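You operate a simulated robot arm through the tools that you are given. There is no shell and no other tool.

You are at the controls of a simulated robot arm. One attempt, no reset.

TASK
Put things in order on the steel table. At the end: the paste jar stands on top of the blue flour tub; the cup with the green band stands where the milk carton stood; the blue folded cloth stands on top of the red stopper; the milk carton from the steel table is in the white basket; whatever was shut is shut again. Leave all else as you found it, and nothing knocked over.

The check looks at the end state, three seconds after you hand in, the way a careful person would. Anything else that was tipped, shoved, dropped, spilled or broken makes it a failure. Lids that push on must go on centred and level and be pressed home; caps that screw on are set level and turned clockwise until they are tight. Flat cloth is picked up by pressing the open fingertips on it (5 to 10 N) and closing them slowly along it; thin cloth reads only 2 to 8 mm in the jaws.

THE ROBOT
A 6-joint arm with a two-finger gripper, fixed in place. Base frame: the origin is at the foot of the arm, x ahead of it, y to its left, z up; the work surface is at about z = 0. Units: mm, degrees, N and s.
With the tool pointing down near the work surface it reaches from about 240 to 620 mm from the base axis. Its first joint turns from -66.0 to 66.0 degrees. Payload 1.37 kg.
Tool frame: the origin (TCP) lies between the finger pads and is the grasp point; the fingertips stand 22 mm ahead of it; z points along the fingers, y is the line along which they close. The gripper opens to 92 mm; its body begins 65 mm behind the TCP.
Orientation is that of the tool frame in the base frame, as a unit quaternion [x, y, z, w]. With the fingers straight down and closing along the base's y, the tool's x points along the base's -x, its y along +y and its z along -z.

THE INTERFACE
- The arm moves only by the tool servo_tool. Its arguments are lists of equal length, an entry for each row: "dp": the shift along the tool's x, y, z in mm, a list of three; "angular": the turn, a rotation vector about the tool's x, y, z in degrees, a list of three; "gripper": the gripper command, from -1 (fully open) to 1 (shut), values between in proportion. In form: {"dp": [[tx, ty, tz], ...], "angular": [[wx, wy, wz], ...], "gripper": [gripper, ...]}. A call has 1 to 20 rows; each row is the pose to reach, as a shift and turn from the pose commanded when the call began, along the tool's axes at that moment. Rows are played at 5 a second. More than 50 mm and 8.6 degrees between two rows, or a gripper value outside its range, and nothing of the call is played. Where a pose cannot be reached the arm comes as near as it can. A force on the tool above 40 N (or 10 N above the force at the start of the call, whichever is more), or a blocked arm, ends the call early, and 0.2 s more pass. Each finger travels about 59.9 mm/s and halts on what it meets, pressing with about 26 N; the grip force reading is that of the motor and also rises with nothing between the fingers. The clock runs only during rows and for 0.2 s after the last one: add rows that repeat a pose to give the fingers time. The reply holds the time, the measured pose of the TCP, the force on the tool along the base axes, the opening and the grip force, in the units named above and with some noise, with the torque about the TCP (base axes, N m) and any sound that the robot's microphone picked up.
- Cameras (640 x 400 px; columns grow to the right, rows downward): "scene" is fixed at [42, -448.8, 568.4]; the picture's right is [0.64, -0.77, 0.00], its down [-0.55, -0.46, -0.69] and it looks along [0.53, 0.44, -0.72] (base axes); focal length 271 px, centre (320, 200). "wrist" rides on the gripper at [71, 19, -102] in the tool frame; the picture's right is [-0.26, 0.97, 0.00], its down [-0.75, -0.20, -0.63] and it looks along [-0.60, -0.16, 0.78] (tool axes); focal length 280 px, centre (320, 200). There is no depth. A picture from a camera that has moved, and an enlarged one, comes with that camera's place and axes in the base frame and with its lens.
- snapshot(camera): a new picture of that camera. It takes no simulated time.
- inspect(camera, box): a new picture of the part [left, top, right, bottom] of that camera's present view, enlarged. It takes no simulated time.
- finish_job(): hands the job in; it is judged then, once.

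Nothing tells you positions but the pictures and the camera data. Unless the task says otherwise, let go and move clear before handing in.

The tools are called as a command line: name --argument value ..., lists and objects as JSON in quotes. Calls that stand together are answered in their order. servo_tool: Moves the arm, as the interface text tells. Its arguments: {"type":"object","properties":{"dp":{"type":"array"},"angular":{"type":"array"},"gripper":{"type":"array"}},"required":["dp","angular","gripper"]} The other tools are called the same way: snapshot (camera) takes a picture; inspect (camera, box) takes an enlarged picture of a part of a camera's view; finish_job () hands the job in.

At the start:

```text
clock: 0.0
eef_pos: [403.5, -229.5, 345.2]
tcp_rot: [0.0, 1.0, 0.0, 0.001]
wrist_force: [-0.8, 0.1, 0.6]
torque: [0.0, 0.03, 0.03]
grip_width: 92.0
gripper_force: 0.1
```

scene: 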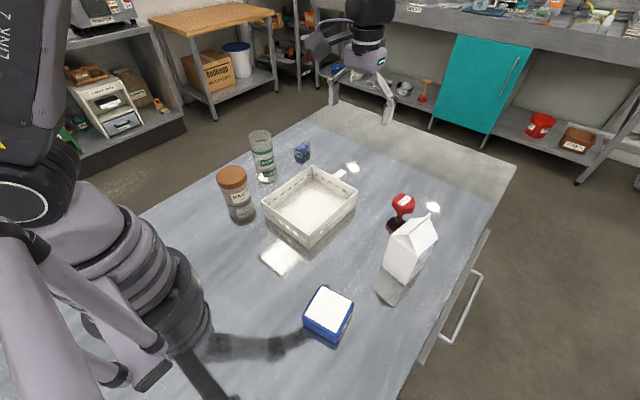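
wrist: 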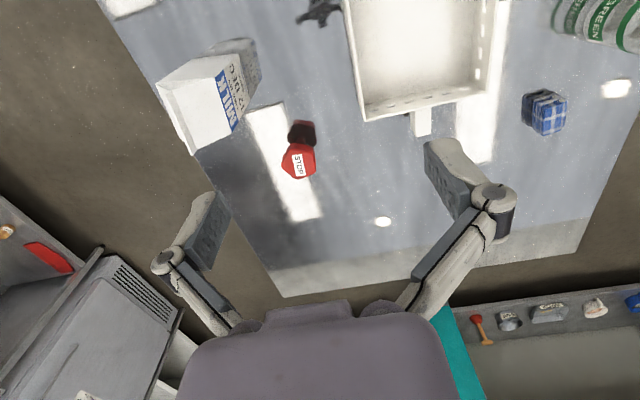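

I see the table with a milk carton, red stopper, white basket, blue tub, a brown-lidded jar, a green-banded cup and a small blue folded cloth. I'll look closer at each before moving.

inspect --camera "scene" --box '[200, 110, 360, 260]'

inspect --camera "scene" --box '[340, 170, 480, 300]'

inspect --camera "scene" --box '[270, 260, 390, 360]'

inspect --camera "wrist" --box '[140, 0, 640, 300]'

```text
2.67 times, centred on (280, 185) of scene
camera zoom: at [42.0, -448.8, 568.4], right [0.64, -0.77, 0.0], down [-0.55, -0.46, -0.69], along [0.53, 0.44, -0.72], focal length 723 px, centre (427, 240)
```

zoom: 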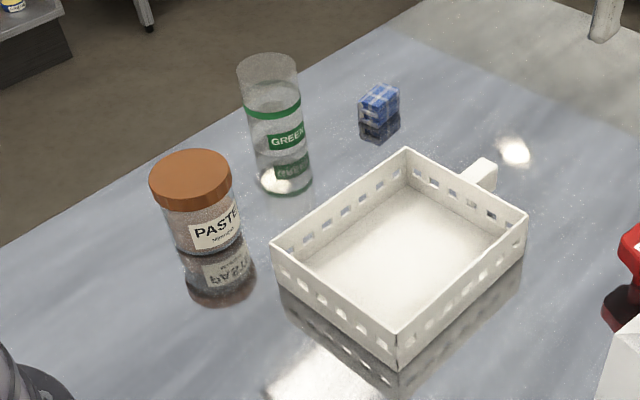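

```text
3.08 times, centred on (410, 235) of scene
camera zoom: at [42.0, -448.8, 568.4], right [0.64, -0.77, 0.0], down [-0.55, -0.46, -0.69], along [0.53, 0.44, -0.72], focal length 834 px, centre (43, 92)
```

zoom: 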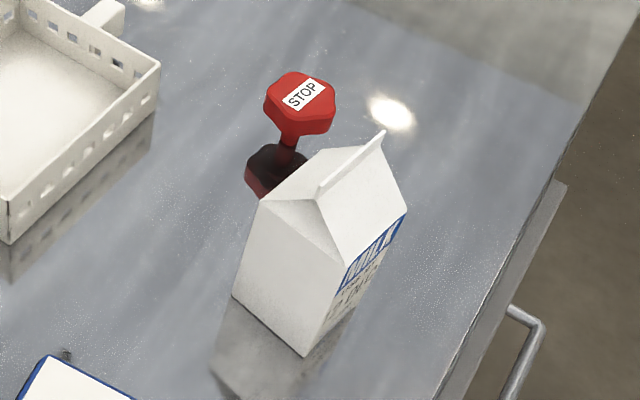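

```text
4.00 times, centred on (330, 310) of scene
camera zoom: at [42.0, -448.8, 568.4], right [0.64, -0.77, 0.0], down [-0.55, -0.46, -0.69], along [0.53, 0.44, -0.72], focal length 1085 px, centre (280, -240)
```

zoom: 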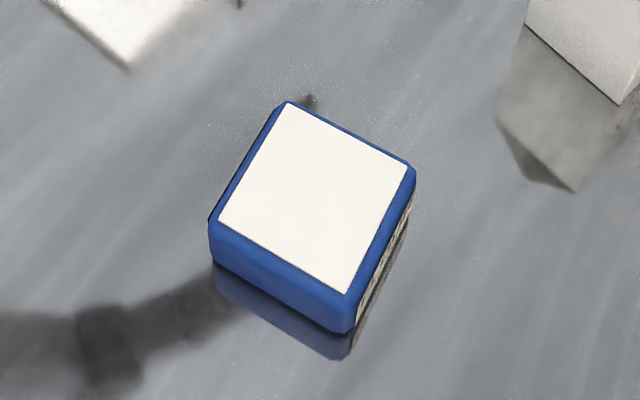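

```text
1.28 times, centred on (390, 150) of wrist
camera zoom: at [331.5, -210.7, 446.8], right [0.26, 0.97, 0.0], down [0.75, -0.2, 0.63], along [0.6, -0.16, -0.78], focal length 359 px, centre (230, 264)
```

zoom: 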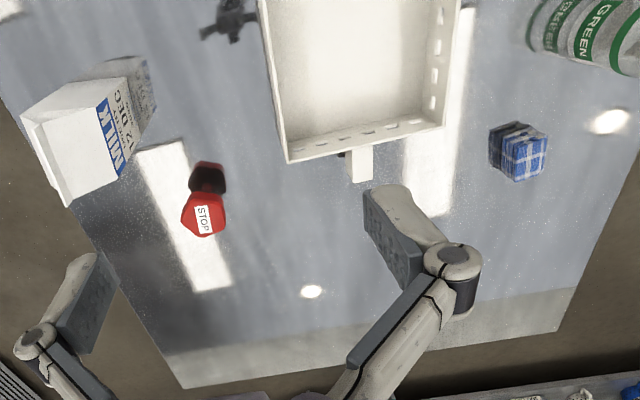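

The carton is near (415, -386), the tub near (210, -330), the jar near (315, 92), the cup near (470, 140), the cloth near (585, 88) and the stopper near (550, -310). I'll move the wrist camera to get second views and refine these before touching anything.

servo_tool --dp '[[38, -25, 0], [76, -50, 0], [114, -75, 0], [153, -100, 0], [153, -100, 0]]' --angular '[[0, 0, 0], [0, 0, 0], [0, 0, 0], [0, 0, 0], [0, 0, 0]]' --gripper '[-1, -1, -1, -1, -1]'

snapshot --camera "wrist"

snapshot --camera "scene"

```text
clock: 1.2
eef_pos: [252.0, -331.0, 345.4]
tcp_rot: [0.0, 1.0, 0.0, 0.001]
wrist_force: [0.5, -0.2, -0.3]
torque: [-0.03, -0.03, -0.02]
grip_width: 91.9
gripper_force: 0.1
```

```text
taken
camera wrist: at [179.4, -311.8, 447.1], right [0.26, 0.97, 0.0], down [0.75, -0.2, 0.63], along [0.6, -0.16, -0.78], focal length 280 px, centre (320, 200)
```

wrist: 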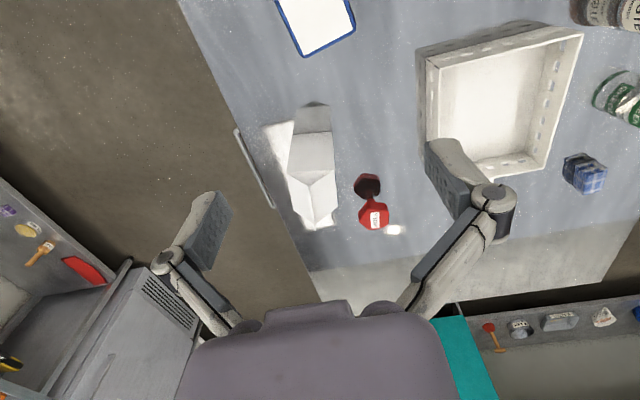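

```text
taken
```

scene: 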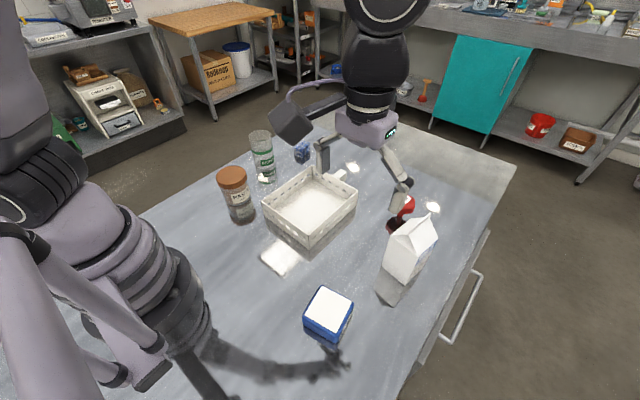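

inspect --camera "wrist" --box '[260, 80, 420, 250]'

inspect --camera "wrist" --box '[400, 0, 640, 200]'

inspect --camera "wrist" --box '[240, 0, 400, 100]'

```text
2.35 times, centred on (340, 165) of wrist
camera zoom: at [179.4, -311.8, 447.1], right [0.26, 0.97, 0.0], down [0.75, -0.2, 0.63], along [0.6, -0.16, -0.78], focal length 660 px, centre (273, 282)
```

zoom: 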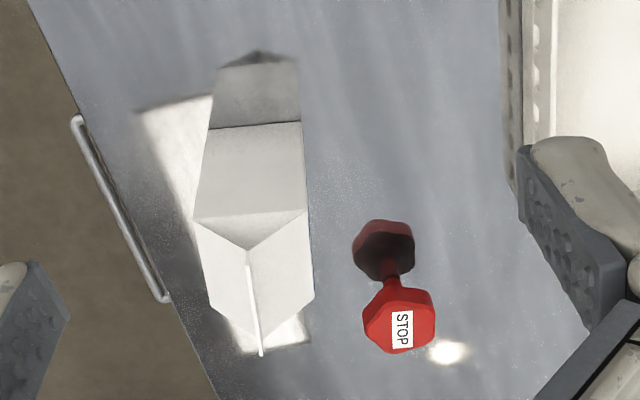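

```text
2.00 times, centred on (520, 100) of wrist
camera zoom: at [179.4, -311.8, 447.1], right [0.26, 0.97, 0.0], down [0.75, -0.2, 0.63], along [0.6, -0.16, -0.78], focal length 561 px, centre (-80, 400)
```

zoom: 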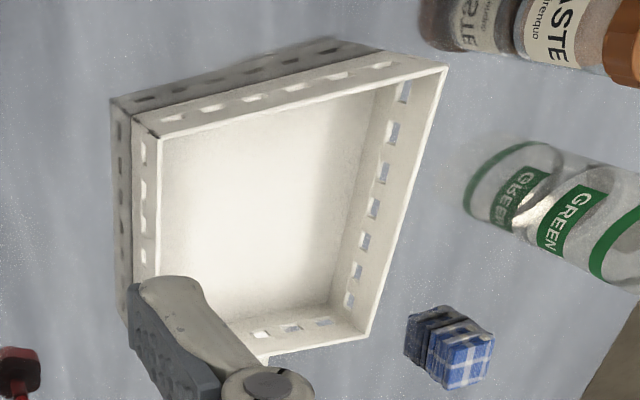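

```text
4.00 times, centred on (320, 50) of wrist
camera zoom: at [179.4, -311.8, 447.1], right [0.26, 0.97, 0.0], down [0.75, -0.2, 0.63], along [0.6, -0.16, -0.78], focal length 1122 px, centre (320, 800)
```

zoom: 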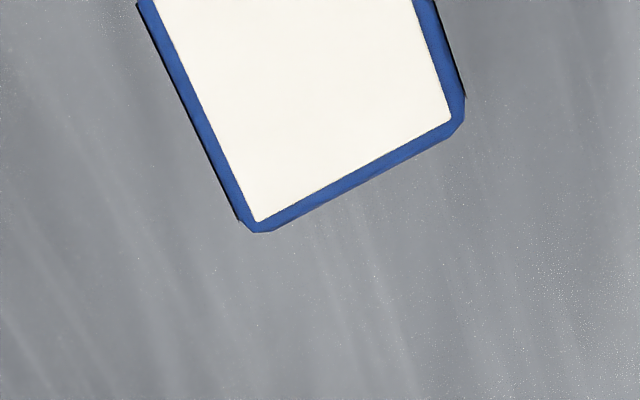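

The carton's base centre triangulates to about (416.5, -386), yaw about -9°, eave height about 115 and ridge about 165. Next I'll view the jar, cup, cloth and basket from the other side.

servo_tool --dp '[[-10, 45, 0], [-20, 90, 0], [-30, 135, 0], [-40, 181, 0], [-35, 224, 0], [-30, 267, 0], [-24, 310, 0], [-16, 352, 0], [-8, 391, 0], [-8, 391, 0]]' --angular '[[0, 0, 0], [0, 0, 0], [0, 0, 0], [0, 0, 0], [0, 0, 0], [0, 0, 0], [0, 0, 0], [0, 0, 0], [0, 0, 0], [0, 0, 0]]' --gripper '[-1, -1, -1, -1, -1, -1, -1, -1, -1, -1]'

snapshot --camera "wrist"

inspect --camera "wrist" --box '[320, 60, 480, 160]'

inspect --camera "wrist" --box '[320, 140, 480, 240]'

inspect --camera "wrist" --box '[120, 0, 360, 200]'

```text
clock: 3.4
eef_pos: [259.4, 62.2, 345.8]
tcp_rot: [-0.001, 1.0, 0.0, 0.001]
wrist_force: [0.0, -0.1, -0.1]
torque: [0.02, -0.01, 0.0]
grip_width: 91.9
gripper_force: 0.0
```

```text
taken
camera wrist: at [186.5, 79.8, 446.5], right [0.26, 0.97, 0.0], down [0.75, -0.2, 0.63], along [0.6, -0.16, -0.78], focal length 280 px, centre (320, 200)
```

wrist: 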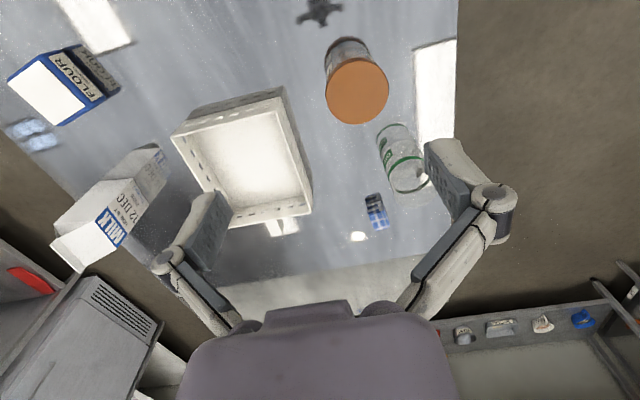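

```text
4.00 times, centred on (400, 110) of wrist
camera zoom: at [186.5, 79.8, 446.5], right [0.26, 0.97, 0.0], down [0.75, -0.2, 0.63], along [0.6, -0.16, -0.78], focal length 1122 px, centre (0, 560)
```

zoom: 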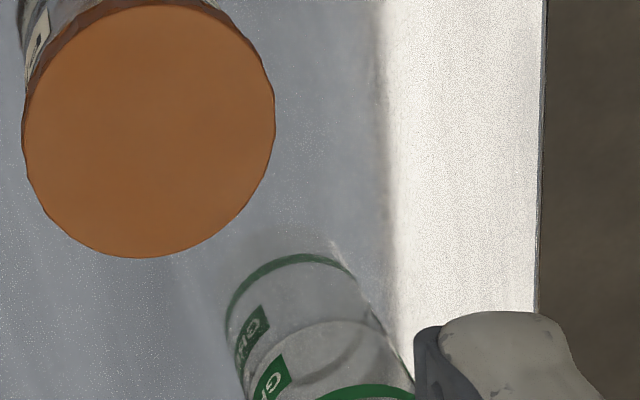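

```text
4.00 times, centred on (400, 190) of wrist
camera zoom: at [186.5, 79.8, 446.5], right [0.26, 0.97, 0.0], down [0.75, -0.2, 0.63], along [0.6, -0.16, -0.78], focal length 1122 px, centre (0, 240)
```

zoom: 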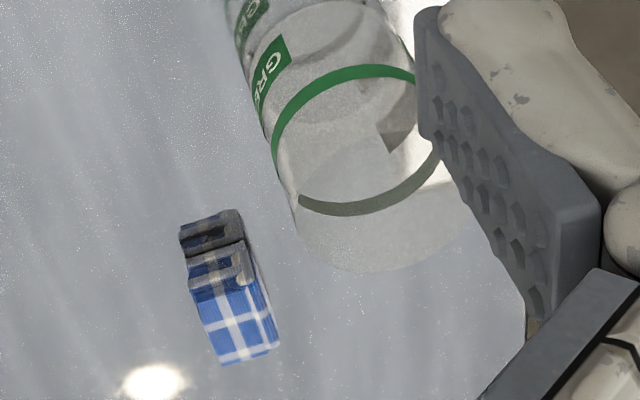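

```text
2.00 times, centred on (240, 100) of wrist
camera zoom: at [186.5, 79.8, 446.5], right [0.26, 0.97, 0.0], down [0.75, -0.2, 0.63], along [0.6, -0.16, -0.78], focal length 561 px, centre (480, 400)
```

zoom: 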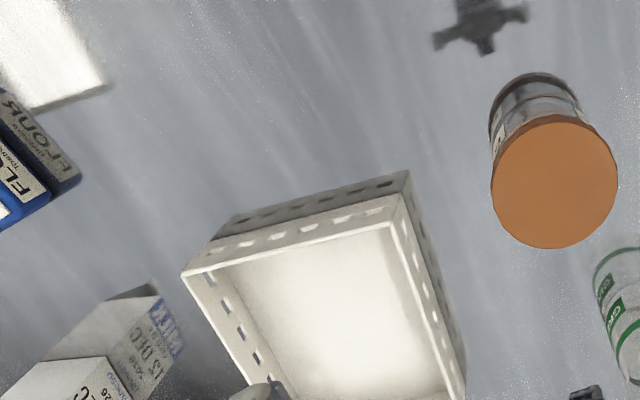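

The cup is partly hidden by a finger from here. I'll shift the arm a bit further left so that the cup, cloth and jar are all in clear view.

servo_tool --dp '[[-16, 44, 0], [-31, 88, 0], [-31, 88, 0]]' --angular '[[0, 0, 0], [0, 0, 0], [0, 0, 0]]' --gripper '[-1, -1, -1]'

inspect --camera "wrist" --box '[270, 120, 430, 220]'

inspect --camera "wrist" --box '[210, 20, 370, 120]'

inspect --camera "wrist" --box '[280, 180, 380, 240]'

inspect --camera "scene" --box '[235, 115, 325, 190]'

```text
clock: 4.2
eef_pos: [287.9, 150.8, 345.6]
tcp_rot: [0.0, 1.0, 0.0, 0.001]
wrist_force: [0.0, 1.1, 0.6]
torque: [0.03, 0.0, 0.0]
grip_width: 92.1
gripper_force: 0.0
```

```text
4.00 times, centred on (350, 170) of wrist
camera zoom: at [216.7, 168.2, 447.5], right [0.26, 0.97, 0.0], down [0.75, -0.2, 0.63], along [0.6, -0.16, -0.78], focal length 1122 px, centre (200, 320)
```

zoom: 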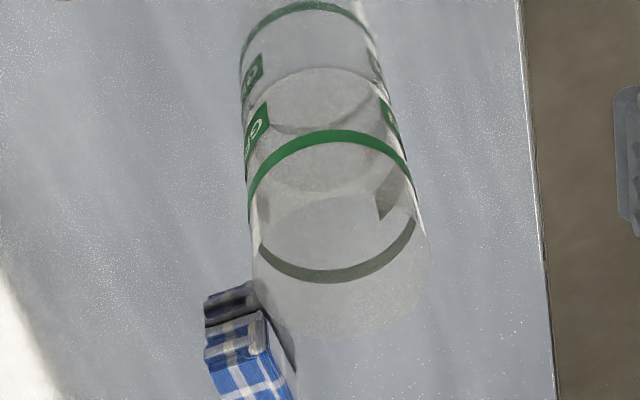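

```text
4.00 times, centred on (290, 70) of wrist
camera zoom: at [216.7, 168.2, 447.5], right [0.26, 0.97, 0.0], down [0.75, -0.2, 0.63], along [0.6, -0.16, -0.78], focal length 1122 px, centre (440, 720)
```

zoom: 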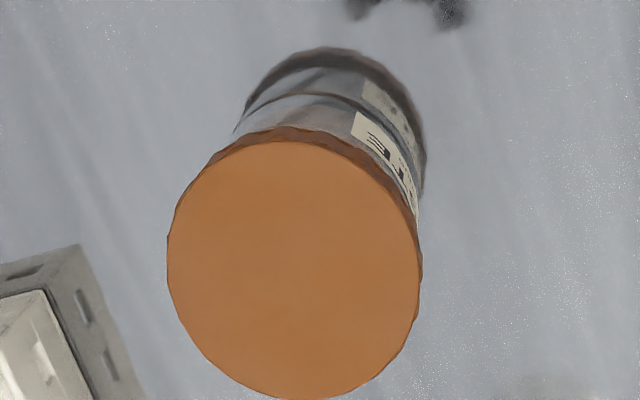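

```text
6.40 times, centred on (330, 210) of wrist
camera zoom: at [216.7, 168.2, 447.5], right [0.26, 0.97, 0.0], down [0.75, -0.2, 0.63], along [0.6, -0.16, -0.78], focal length 1794 px, centre (256, 136)
```

zoom: 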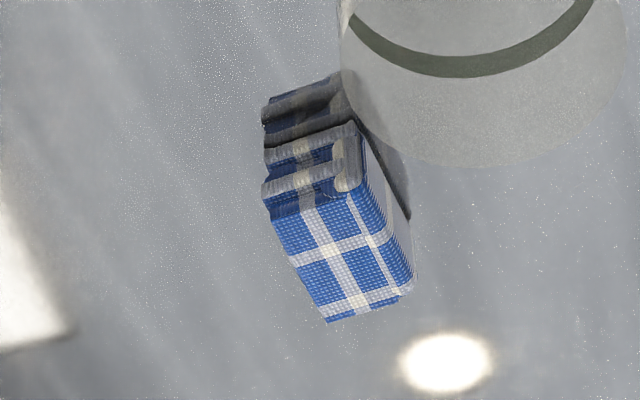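

```text
5.33 times, centred on (280, 152) of scene
camera zoom: at [42.0, -448.8, 568.4], right [0.64, -0.77, 0.0], down [-0.55, -0.46, -0.69], along [0.53, 0.44, -0.72], focal length 1446 px, centre (533, 453)
```

zoom: 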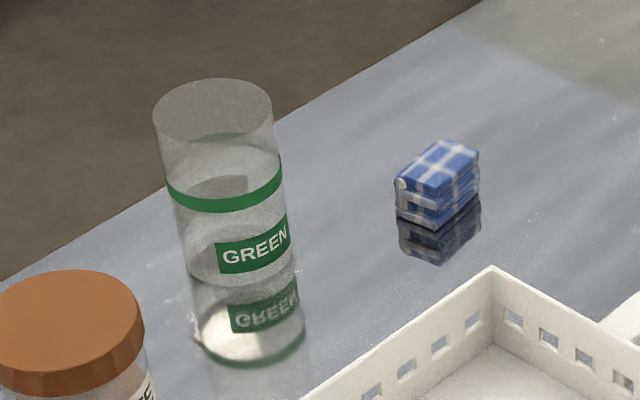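

The cup's axis comes out near (480, 156), about 100 tall and about 66 across. The cloth is near (585, 88) and the jar near (315, 92). I'll take the carton first, moving above it with the fingers turned to its yaw.

servo_tool --dp '[[-10.6, -44.6, 0], [-21.2, -89.2, 0], [-31.8, -133.9, 0], [-42.3, -178.5, 0], [-52.9, -223.1, 0], [-63.5, -267.7, 0], [-74.1, -312.4, 0], [-84.7, -357, 0], [-95.2, -401.6, 0], [-105.8, -446.2, 0], [-116.4, -490.9, 0], [-127, -535.5, 0], [-127, -535.5, 40], [-127, -535.5, 80], [-127, -535.5, 80]]' --angular '[[0, 0, 0], [0, 0, 1], [0, 0, 2], [0, 0, 3], [0, 0, 4], [0, 0, 5], [0, 0, 6], [0, 0, 7], [0, 0, 8], [0, 0, 9], [0, 0, 9], [0, 0, 9], [0, 0, 9], [0, 0, 9], [0, 0, 9]]' --gripper '[-1, -1, -1, -1, -1, -1, -1, -1, -1, -1, -1, -1, -1, -1, -1]'

snapshot --camera "scene"

snapshot --camera "wrist"

```text
clock: 7.4
eef_pos: [416.1, -385.8, 264.1]
tcp_rot: [0.078, 0.997, 0.0, 0.001]
wrist_force: [0.0, 0.3, 0.5]
torque: [0.0, 0.06, -0.01]
grip_width: 92.2
gripper_force: 0.1
```

```text
taken
```

scene: 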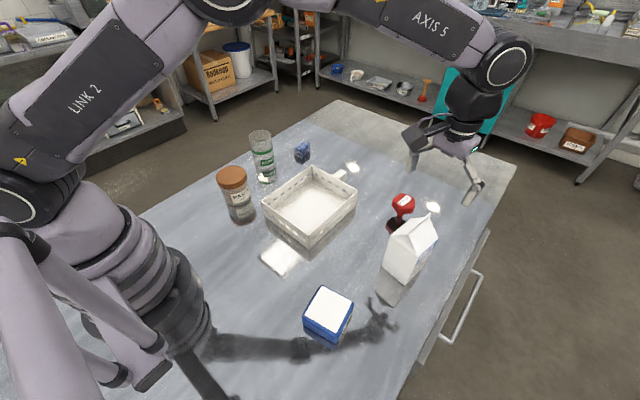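

```text
taken
camera wrist: at [348.1, -356.4, 366.0], right [0.41, 0.91, 0.0], down [0.71, -0.32, 0.63], along [0.57, -0.26, -0.78], focal length 280 px, centre (320, 200)
```

wrist: 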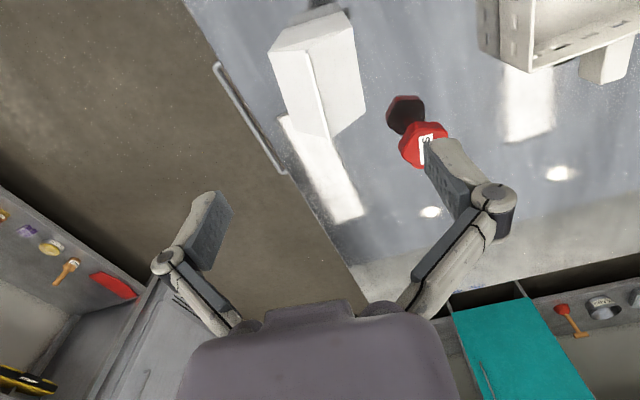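

The tool axis projects right onto the carton's ridge and the yaw matches. I'll lower the open fingers around the carton body, to about z = 112.

servo_tool --dp '[[0, 0, 35], [0, 0, 65], [0, 0, 85], [0, 0, 85]]' --angular '[[0, 0, 0], [0, 0, 0], [0, 0, 0], [0, 0, 0]]' --gripper '[-1, -1, -1, -1]'

snapshot --camera "wrist"

inspect --camera "scene" --box '[340, 120, 500, 280]'

```text
clock: 8.4
eef_pos: [417.2, -386.3, 179.5]
tcp_rot: [0.079, 0.997, 0.0, 0.001]
wrist_force: [-0.4, -0.3, 1.2]
torque: [0.0, 0.04, -0.02]
grip_width: 92.2
gripper_force: 0.1
```

```text
taken
camera wrist: at [348.6, -357.0, 280.8], right [0.41, 0.91, 0.0], down [0.71, -0.32, 0.63], along [0.57, -0.26, -0.78], focal length 280 px, centre (320, 200)
```

wrist: 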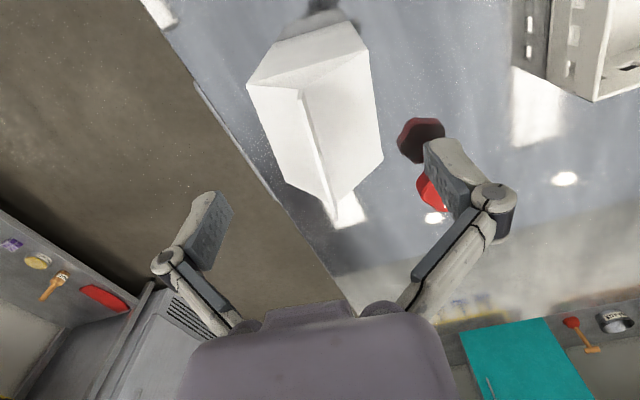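

```text
2.50 times, centred on (420, 200) of scene
camera zoom: at [42.0, -448.8, 568.4], right [0.64, -0.77, 0.0], down [-0.55, -0.46, -0.69], along [0.53, 0.44, -0.72], focal length 678 px, centre (70, 200)
```

zoom: 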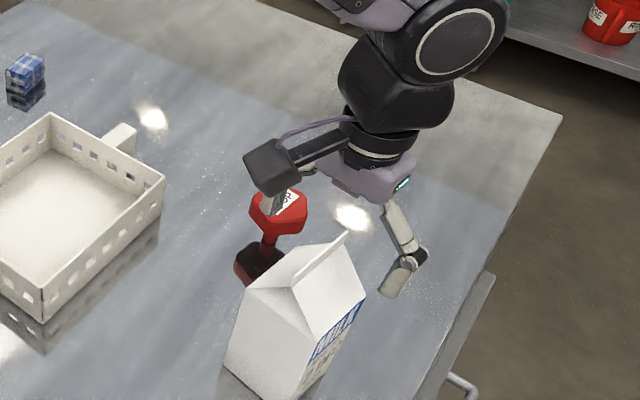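

The fingers straddle the ridge evenly. I'll go down to about z = 111 and close on the carton body.

servo_tool --dp '[[-2, 0, 25], [-2, 0, 45], [-2, 0, 60], [-2, 0, 69], [-2, 0, 69]]' --angular '[[0, 0, 0], [0, 0, 0], [0, 0, 0], [0, 0, 0], [0, 0, 0]]' --gripper '[-1, -1, -1, -1, -1]'

inspect --camera "scene" --box '[340, 120, 500, 280]'

snapshot --camera "wrist"

```text
clock: 9.6
eef_pos: [418.8, -386.0, 109.8]
tcp_rot: [0.079, 0.997, 0.0, 0.001]
wrist_force: [0.5, 0.2, -0.6]
torque: [0.0, 0.0, -0.02]
grip_width: 92.0
gripper_force: 0.0
```

```text
2.50 times, centred on (420, 200) of scene
camera zoom: at [42.0, -448.8, 568.4], right [0.64, -0.77, 0.0], down [-0.55, -0.46, -0.69], along [0.53, 0.44, -0.72], focal length 678 px, centre (70, 200)
```

zoom: 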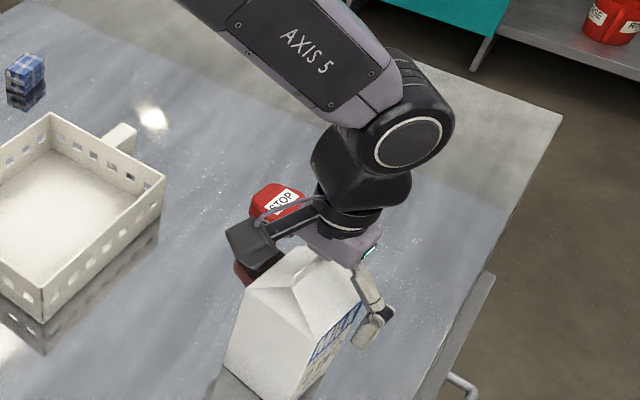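

```text
taken
camera wrist: at [350.4, -357.1, 212.1], right [0.41, 0.91, 0.0], down [0.71, -0.32, 0.63], along [0.57, -0.26, -0.78], focal length 280 px, centre (320, 200)
```

wrist: 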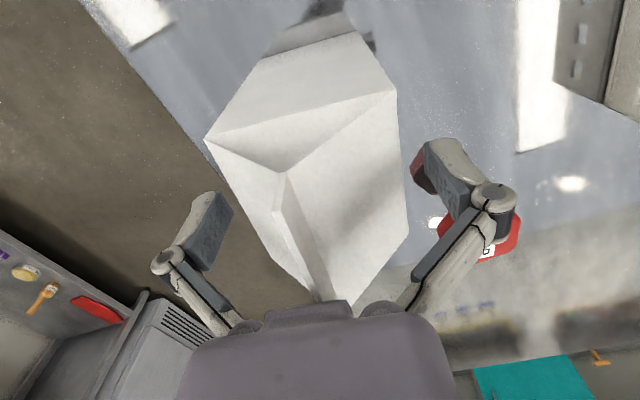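

The pads are beside the carton body just under the eaves. I'll close on it now.

servo_tool --dp '[[0, 0, 0], [0, 0, 0], [0, 0, 0], [0, 0, 0], [0, 0, 0], [0, 0, 0], [0, 0, 0]]' --angular '[[0, 0, 0], [0, 0, 0], [0, 0, 0], [0, 0, 0], [0, 0, 0], [0, 0, 0], [0, 0, 0]]' --gripper '[-0.8, -0.6, -0.4, -0.2, 0, 0.2, 0.2]'

snapshot --camera "wrist"

inspect --camera "scene" --box '[340, 120, 500, 280]'

```text
clock: 11.2
eef_pos: [417.6, -385.9, 112.1]
tcp_rot: [0.079, 0.997, 0.0, 0.0]
wrist_force: [0.5, 3.5, 4.4]
torque: [0.26, 0.04, -0.1]
grip_width: 69.7
gripper_force: 26.2
```

```text
taken
camera wrist: at [350.5, -357.0, 212.4], right [0.41, 0.91, 0.0], down [0.71, -0.32, 0.63], along [0.57, -0.26, -0.78], focal length 280 px, centre (320, 200)
```

wrist: 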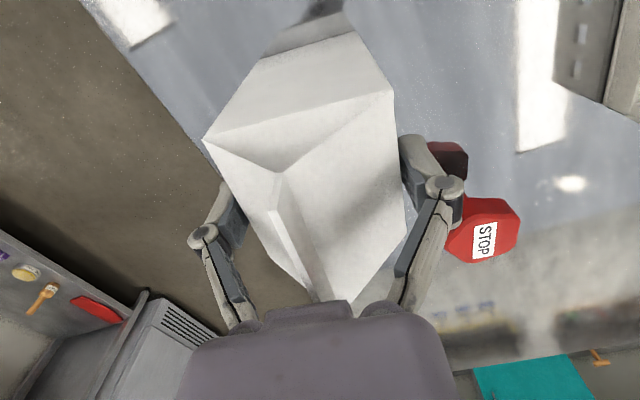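

```text
2.50 times, centred on (420, 200) of scene
camera zoom: at [42.0, -448.8, 568.4], right [0.64, -0.77, 0.0], down [-0.55, -0.46, -0.69], along [0.53, 0.44, -0.72], focal length 678 px, centre (70, 200)
```

zoom: 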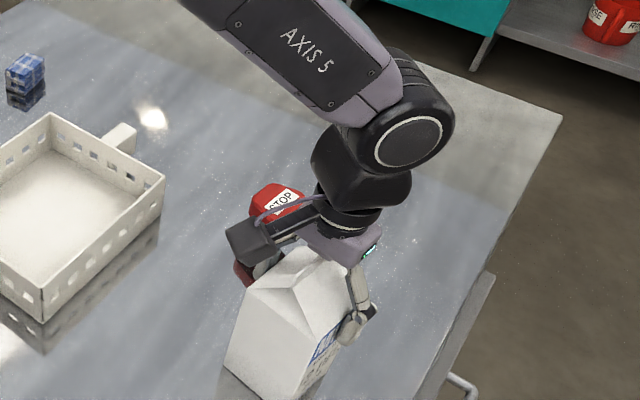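

The jaws hold the carton at 69.7 mm with full force. I'll lift it straight up first and check it stays put in the grip.

servo_tool --dp '[[0, 0, -5], [0, 0, -15], [0, 0, -35], [0, 0, -60], [0, 0, -85], [0, 0, -105], [0, 0, -110], [0, 0, -110]]' --angular '[[0, 0, 0], [0, 0, 0], [0, 0, 0], [0, 0, 0], [0, 0, 0], [0, 0, 0], [0, 0, 0], [0, 0, 0]]' --gripper '[0.2, 0.2, 0.2, 0.2, 0.2, 0.2, 0.2, 0.2]'

snapshot --camera "scene"

snapshot --camera "wrist"

```text
clock: 13.0
eef_pos: [418.4, -385.8, 221.2]
tcp_rot: [0.078, 0.997, 0.0, 0.001]
wrist_force: [-0.3, 0.0, -5.6]
torque: [0.0, -0.01, 0.02]
grip_width: 69.8
gripper_force: 25.5
```

```text
taken
```

scene: 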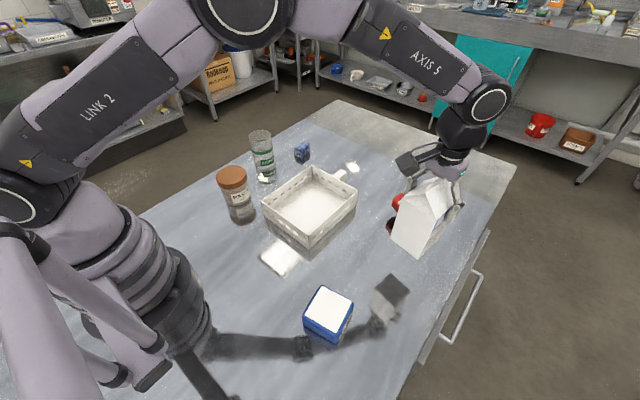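

```text
taken
camera wrist: at [350.2, -356.7, 322.8], right [0.41, 0.91, 0.0], down [0.71, -0.32, 0.63], along [0.57, -0.26, -0.78], focal length 280 px, centre (320, 200)
```

wrist: 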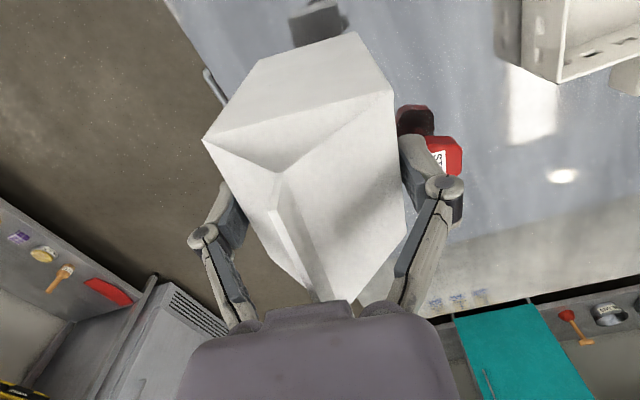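

The carton came up cleanly (about 0.57 kg). I'll carry it over the basket's centre near (414, -108), turning it square to the basket on the way.

servo_tool --dp '[[3, 18, 0], [10, 58, 0], [17, 98, 0], [24, 139, 0], [31, 180, 0], [38, 220, 0], [44, 258, 0], [46.8, 274, 0], [46.8, 274, 0]]' --angular '[[0, 0, -1], [0, 0, -2], [0, 0, -3.5], [0, 0, -5], [0, 0, -6], [0, 0, -7], [0, 0, -8], [0, 0, -9], [0, 0, -9]]' --gripper '[0.2, 0.2, 0.2, 0.2, 0.2, 0.2, 0.2, 0.2, 0.2]'

snapshot --camera "scene"

snapshot --camera "wrist"

```text
clock: 15.0
eef_pos: [416.3, -106.7, 222.2]
tcp_rot: [0.001, 1.0, -0.001, 0.001]
wrist_force: [0.1, -1.1, -6.1]
torque: [0.0, -0.02, 0.02]
grip_width: 70.0
gripper_force: 25.3
```

```text
taken
```

scene: 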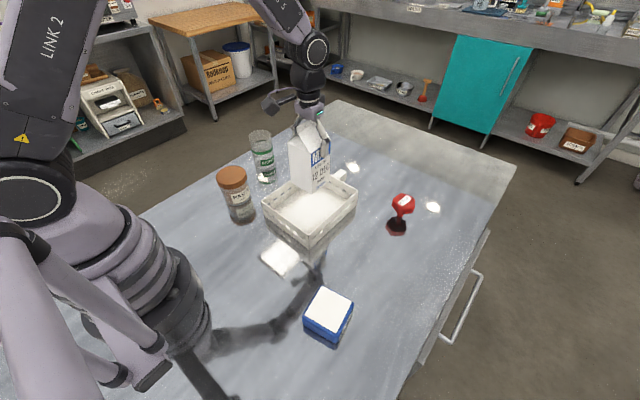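

```text
taken
camera wrist: at [343.4, -88.7, 322.8], right [0.26, 0.97, 0.0], down [0.75, -0.2, 0.63], along [0.6, -0.16, -0.78], focal length 280 px, centre (320, 200)
```

wrist: 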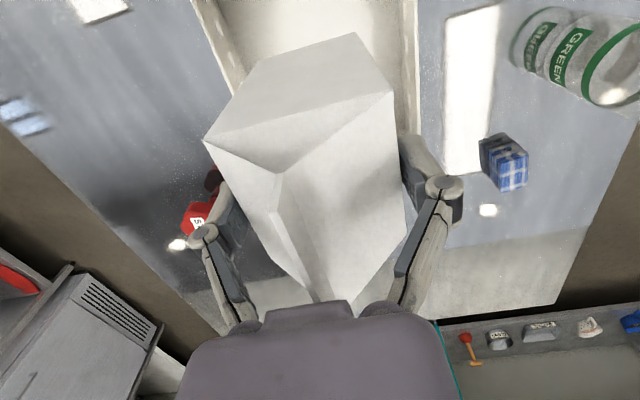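

The carton hangs over the middle of the basket. I'll lower it in stages, slowing down near the floor.

servo_tool --dp '[[0, 0, 15], [0, 0, 40], [0, 0, 65], [0, 0, 82], [0, 0, 92], [0, 0, 92]]' --angular '[[0, 0, 0], [0, 0, 0], [0, 0, 0], [0, 0, 0], [0, 0, 0], [0, 0, 0]]' --gripper '[0.2, 0.2, 0.2, 0.2, 0.2, 0.2]'

inspect --camera "scene" --box '[230, 80, 400, 250]'

```text
clock: 16.4
eef_pos: [415.2, -107.7, 129.1]
tcp_rot: [0.001, 1.0, 0.0, 0.001]
wrist_force: [-0.4, 0.1, -5.7]
torque: [0.01, -0.05, -0.01]
grip_width: 70.0
gripper_force: 25.7
```

```text
2.35 times, centred on (315, 165) of scene
camera zoom: at [42.0, -448.8, 568.4], right [0.64, -0.77, 0.0], down [-0.55, -0.46, -0.69], along [0.53, 0.44, -0.72], focal length 638 px, centre (332, 282)
```

zoom: 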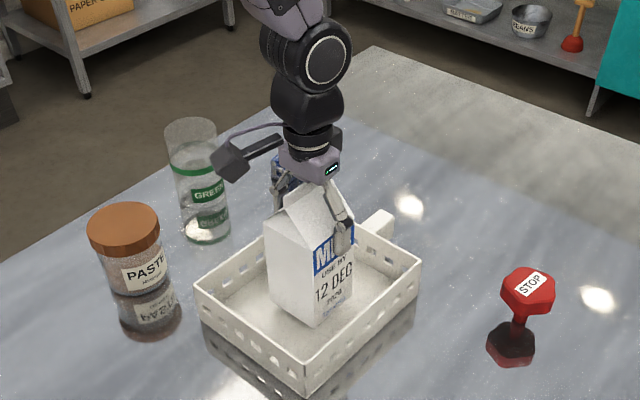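

The carton is inside the walls with clearance all around. I'll continue down in small steps until the tool feels the floor.

servo_tool --dp '[[0, 0, 4], [0, 0, 8], [0, 0, 11], [0, 0, 13], [0, 0, 13]]' --angular '[[0, 0, 0], [0, 0, 0], [0, 0, 0], [0, 0, 0], [0, 0, 0]]' --gripper '[0.2, 0.2, 0.2, 0.2, 0.2]'

```text
clock: 17.6
eef_pos: [414.8, -108.2, 115.9]
tcp_rot: [0.0, 1.0, 0.0, 0.001]
wrist_force: [-0.7, 0.2, -4.0]
torque: [0.01, 0.06, 0.03]
grip_width: 69.4
gripper_force: 25.9
```

servo_tool --dp '[[0, 0, 1], [0, 0, 2], [0, 0, 2]]' --angular '[[0, 0, 0], [0, 0, 0], [0, 0, 0]]' --gripper '[0.2, 0.2, 0.2]'

```text
clock: 18.4
eef_pos: [416.3, -108.7, 114.3]
tcp_rot: [0.0, 1.0, 0.0, 0.002]
wrist_force: [-3.4, 2.6, 17.3]
torque: [0.1, 0.01, -0.08]
grip_width: 69.9
gripper_force: 25.7
```

The upward force shows the carton is on the basket floor. I'll ease off a little, then open the fingers slowly.

servo_tool --dp '[[0, 0, -0.8], [0, 0, -0.8], [0, 0, -0.8], [0, 0, -0.8], [0, 0, -0.8], [0, 0, -0.8], [0, 0, -0.8]]' --angular '[[0, 0, 0], [0, 0, 0], [0, 0, 0], [0, 0, 0], [0, 0, 0], [0, 0, 0], [0, 0, 0]]' --gripper '[0.2, -0.4, -0.55, -0.7, -0.85, -1, -1]'

inspect --camera "scene" --box '[230, 80, 400, 250]'

snapshot --camera "wrist"

```text
clock: 20.0
eef_pos: [415.9, -107.9, 114.3]
tcp_rot: [0.001, 1.0, 0.001, 0.002]
wrist_force: [0.7, -0.1, -0.7]
torque: [0.02, 0.03, 0.02]
grip_width: 92.0
gripper_force: 0.0
```

```text
2.35 times, centred on (315, 165) of scene
camera zoom: at [42.0, -448.8, 568.4], right [0.64, -0.77, 0.0], down [-0.55, -0.46, -0.69], along [0.53, 0.44, -0.72], focal length 638 px, centre (332, 282)
```

zoom: 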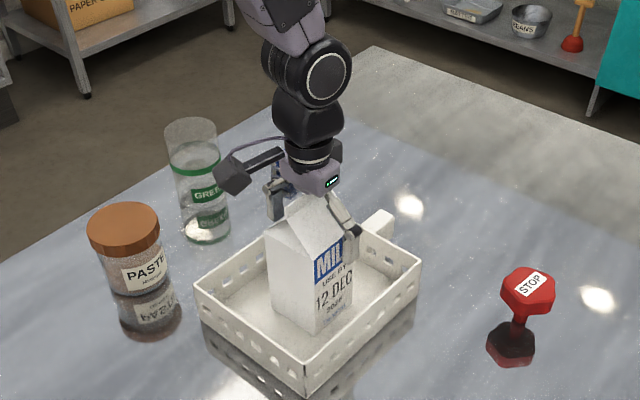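

```text
taken
camera wrist: at [343.6, -89.4, 216.4], right [0.26, 0.97, 0.0], down [0.75, -0.2, 0.63], along [0.6, -0.16, -0.78], focal length 280 px, centre (320, 200)
```

wrist: 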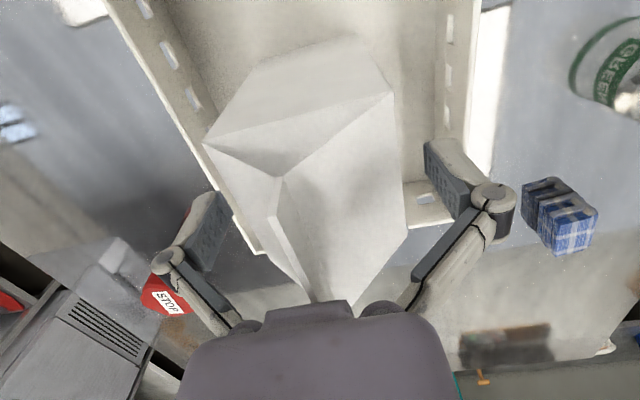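

The carton stands upright in the basket and is released. I'll rise clear and move above the cup near (480, 156).

servo_tool --dp '[[0, 0, -15], [0, 0, -45], [0, 0, -85], [0, 0, -125], [0, 0, -160], [-8, 35, -160], [-18, 75, -160], [-28, 115, -160], [-38, 155, -160], [-48, 195, -160], [-57, 232, -160], [-65, 264, -160], [-65, 264, -160]]' --angular '[[0, 0, 0], [0, 0, 0], [0, 0, 0], [0, 0, 0], [0, 0, 0], [0, 0, 0], [0, 0, 0], [0, 0, 0], [0, 0, 0], [0, 0, 0], [0, 0, 0], [0, 0, 0], [0, 0, 0]]' --gripper '[-1, -1, -1, -1, -1, -1, -1, -1, -1, -1, -1, -1, -1]'

snapshot --camera "wrist"

snapshot --camera "scene"

inspect --camera "wrist" --box '[240, 20, 400, 140]'

```text
clock: 22.8
eef_pos: [479.5, 156.1, 275.0]
tcp_rot: [0.0, 1.0, 0.0, 0.001]
wrist_force: [-0.4, -0.6, -0.1]
torque: [0.0, 0.02, -0.02]
grip_width: 92.0
gripper_force: 0.0
```

```text
taken
camera wrist: at [408.5, 174.7, 375.3], right [0.26, 0.97, 0.0], down [0.75, -0.2, 0.63], along [0.6, -0.16, -0.78], focal length 280 px, centre (320, 200)
```

wrist: 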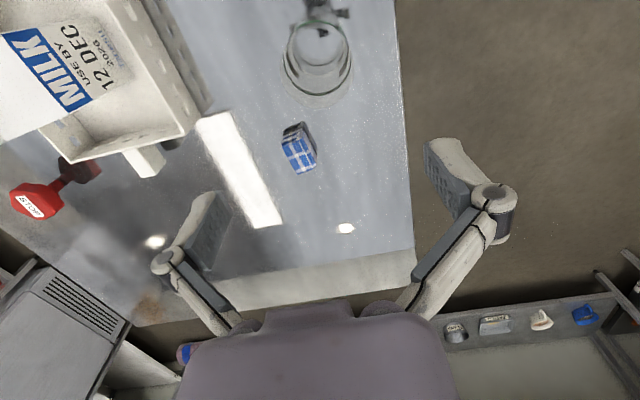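

```text
taken
```

scene: 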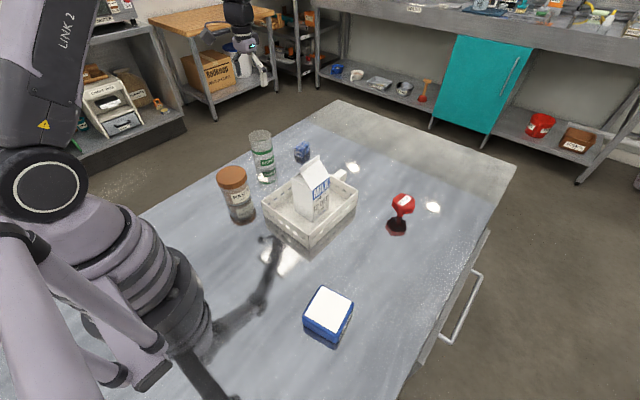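

```text
3.33 times, centred on (320, 80) of wrist
camera zoom: at [408.5, 174.7, 375.3], right [0.26, 0.97, 0.0], down [0.75, -0.2, 0.63], along [0.6, -0.16, -0.78], focal length 935 px, centre (320, 600)
```

zoom: 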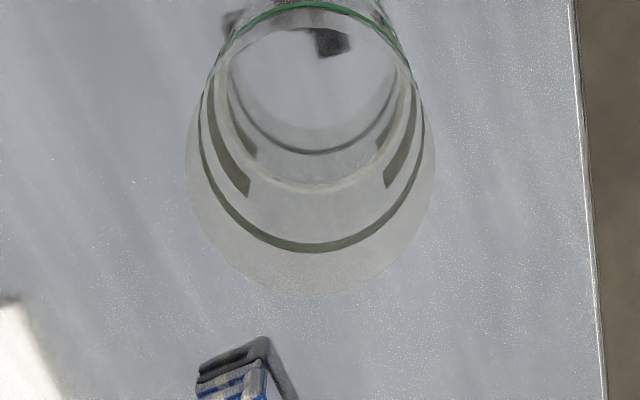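

From above, the cup is empty, about 69 mm across, with its axis about 3 mm nearer than I thought, near (477, 154). I'll correct for that and come down above its rim.

servo_tool --dp '[[3.2, -1.4, 30], [3.2, -1.4, 70], [3.2, -1.4, 105], [3.2, -1.4, 125], [3.2, -1.4, 125]]' --angular '[[0, 0, 0], [0, 0, 0], [0, 0, 0], [0, 0, 0], [0, 0, 0]]' --gripper '[-1, -1, -1, -1, -1]'

snapshot --camera "wrist"

inspect --camera "scene" --box '[200, 60, 340, 200]'

```text
clock: 24.0
eef_pos: [477.7, 153.7, 150.1]
tcp_rot: [0.0, 1.0, 0.0, 0.001]
wrist_force: [-0.9, 0.5, 0.4]
torque: [0.0, 0.01, -0.01]
grip_width: 92.0
gripper_force: 0.1
```

```text
taken
camera wrist: at [405.7, 172.7, 250.5], right [0.26, 0.97, 0.0], down [0.75, -0.2, 0.63], along [0.61, -0.16, -0.78], focal length 280 px, centre (320, 200)
```

wrist: 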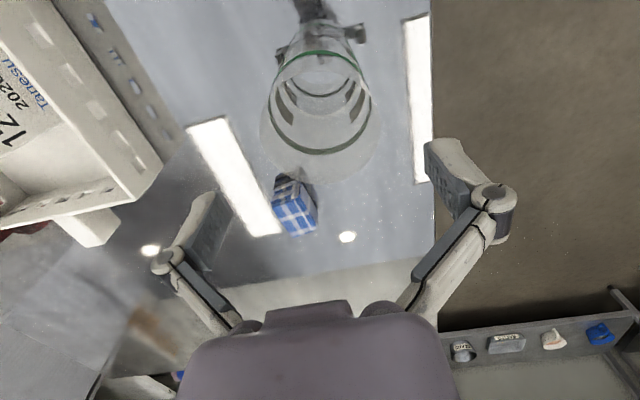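

```text
2.86 times, centred on (270, 130) of scene
camera zoom: at [42.0, -448.8, 568.4], right [0.64, -0.77, 0.0], down [-0.55, -0.46, -0.69], along [0.53, 0.44, -0.72], focal length 775 px, centre (463, 400)
```

zoom: 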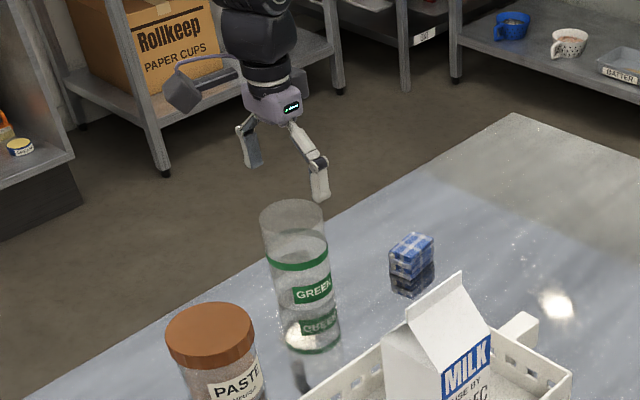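

The rim is centred between the fingers. I'll lower to about z = 50 and close gently.

servo_tool --dp '[[0, 0, 25], [0, 0, 50], [0, 0, 75], [0, 0, 92], [0, 0, 99], [0, 0, 99]]' --angular '[[0, 0, 0], [0, 0, 0], [0, 0, 0], [0, 0, 0], [0, 0, 0], [0, 0, 0]]' --gripper '[-1, -1, -1, -1, -1, -1]'

snapshot --camera "wrist"

inspect --camera "scene" --box '[200, 60, 340, 200]'

```text
clock: 25.4
eef_pos: [480.3, 154.5, 53.1]
tcp_rot: [0.0, 1.0, 0.001, 0.004]
wrist_force: [-2.9, -0.6, 39.2]
torque: [0.04, -0.09, -0.02]
grip_width: 93.2
gripper_force: 23.0
```

```text
taken
camera wrist: at [407.7, 173.4, 154.8], right [0.26, 0.97, 0.0], down [0.75, -0.21, 0.63], along [0.61, -0.16, -0.78], focal length 280 px, centre (320, 200)
```

wrist: 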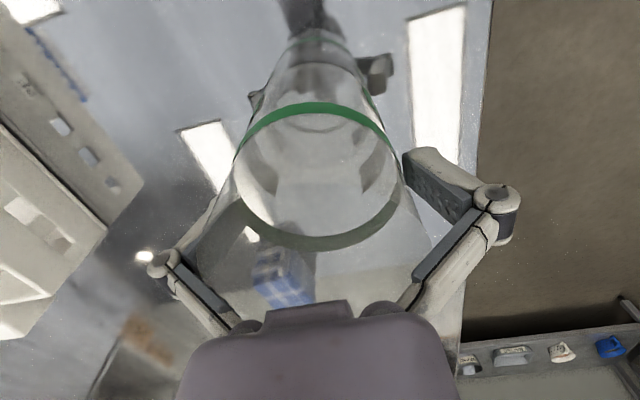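

```text
2.86 times, centred on (270, 130) of scene
camera zoom: at [41.8, -448.9, 568.4], right [0.64, -0.77, 0.0], down [-0.55, -0.46, -0.69], along [0.53, 0.45, -0.72], focal length 775 px, centre (463, 400)
```

zoom: 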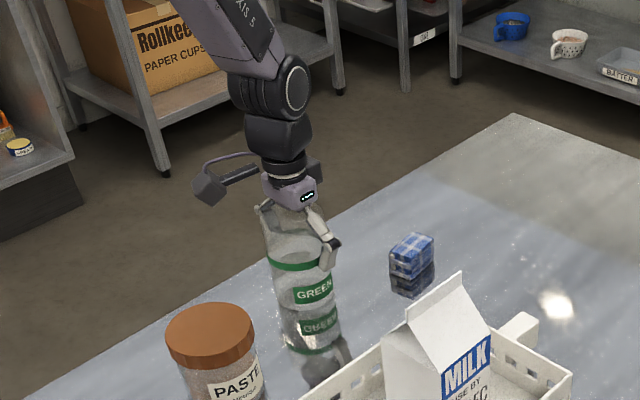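

The gripper's inner links touched the cup rim at z = 53, so the rim must stay nearer the pads. I'll back off upward about 17 mm at once and check the cup.

servo_tool --dp '[[0, 0, -6], [0, 0, -14], [0, 0, -20], [0, 0, -20]]' --angular '[[0, 0, 0], [0, 0, 0], [0, 0, 0], [0, 0, 0]]' --gripper '[-1, -1, -1, -1]'

snapshot --camera "wrist"

inspect --camera "scene" --box '[200, 60, 340, 200]'

```text
clock: 26.4
eef_pos: [476.8, 154.1, 70.8]
tcp_rot: [0.0, 1.0, 0.0, 0.0]
wrist_force: [-0.3, 0.4, -0.6]
torque: [0.02, -0.01, -0.02]
grip_width: 91.8
gripper_force: 0.1
```

```text
taken
camera wrist: at [405.2, 172.9, 172.3], right [0.26, 0.97, 0.0], down [0.75, -0.2, 0.63], along [0.6, -0.16, -0.78], focal length 280 px, centre (320, 200)
```

wrist: 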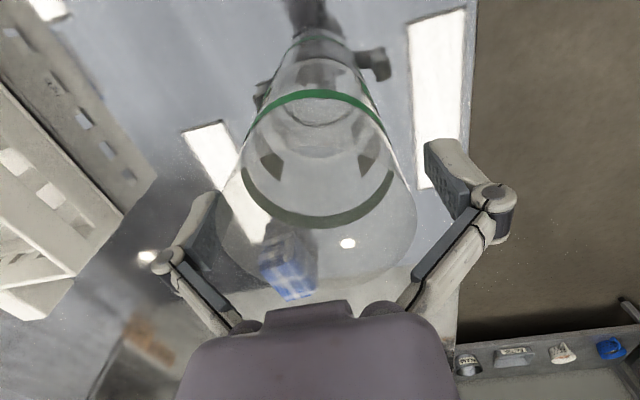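

```text
2.86 times, centred on (270, 130) of scene
camera zoom: at [42.0, -448.8, 568.4], right [0.64, -0.77, 0.0], down [-0.55, -0.46, -0.69], along [0.53, 0.44, -0.72], focal length 775 px, centre (463, 400)
```

zoom: 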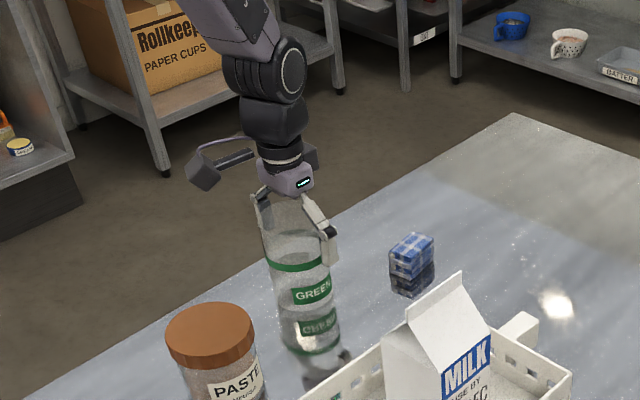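

The cup stands undisturbed. I'll raise 5 mm more so the rim clears the links, then close on it.

servo_tool --dp '[[0, 0, -5], [0, 0, -5], [0, 0, -5], [0, 0, -5], [0, 0, -5], [0, 0, -5], [0, 0, -5], [0, 0, -5], [0, 0, -5]]' --angular '[[0, 0, 0], [0, 0, 0], [0, 0, 0], [0, 0, 0], [0, 0, 0], [0, 0, 0], [0, 0, 0], [0, 0, 0], [0, 0, 0]]' --gripper '[-1, -0.85, -0.7, -0.6, -0.5, -0.4, -0.3, -0.2, -0.2]'

snapshot --camera "wrist"

inspect --camera "scene" --box '[200, 60, 340, 200]'

```text
clock: 28.4
eef_pos: [477.8, 155.2, 76.7]
tcp_rot: [0.0, 1.0, 0.0, 0.001]
wrist_force: [-1.5, 0.8, 7.3]
torque: [0.0, 0.18, -0.03]
grip_width: 66.4
gripper_force: 25.5
```

```text
taken
camera wrist: at [405.6, 173.1, 177.9], right [0.26, 0.97, 0.0], down [0.75, -0.2, 0.63], along [0.61, -0.16, -0.78], focal length 280 px, centre (320, 200)
```

wrist: 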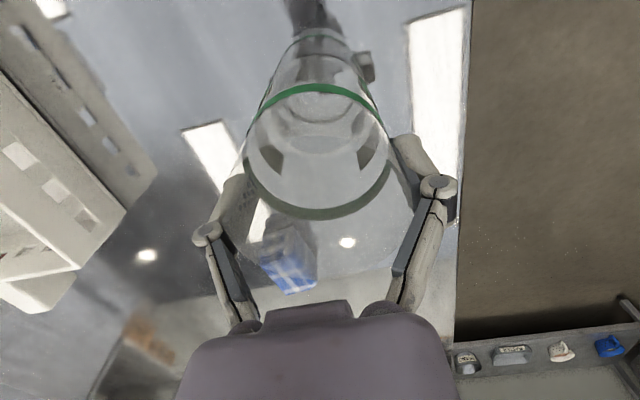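

```text
2.86 times, centred on (270, 130) of scene
camera zoom: at [42.0, -448.8, 568.4], right [0.64, -0.77, 0.0], down [-0.55, -0.46, -0.69], along [0.53, 0.44, -0.72], focal length 775 px, centre (463, 400)
```

zoom: 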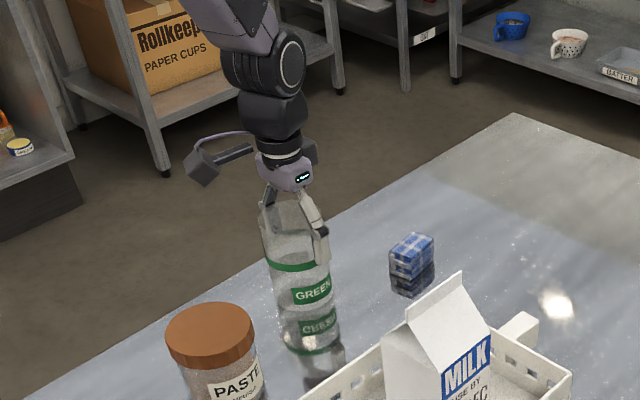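

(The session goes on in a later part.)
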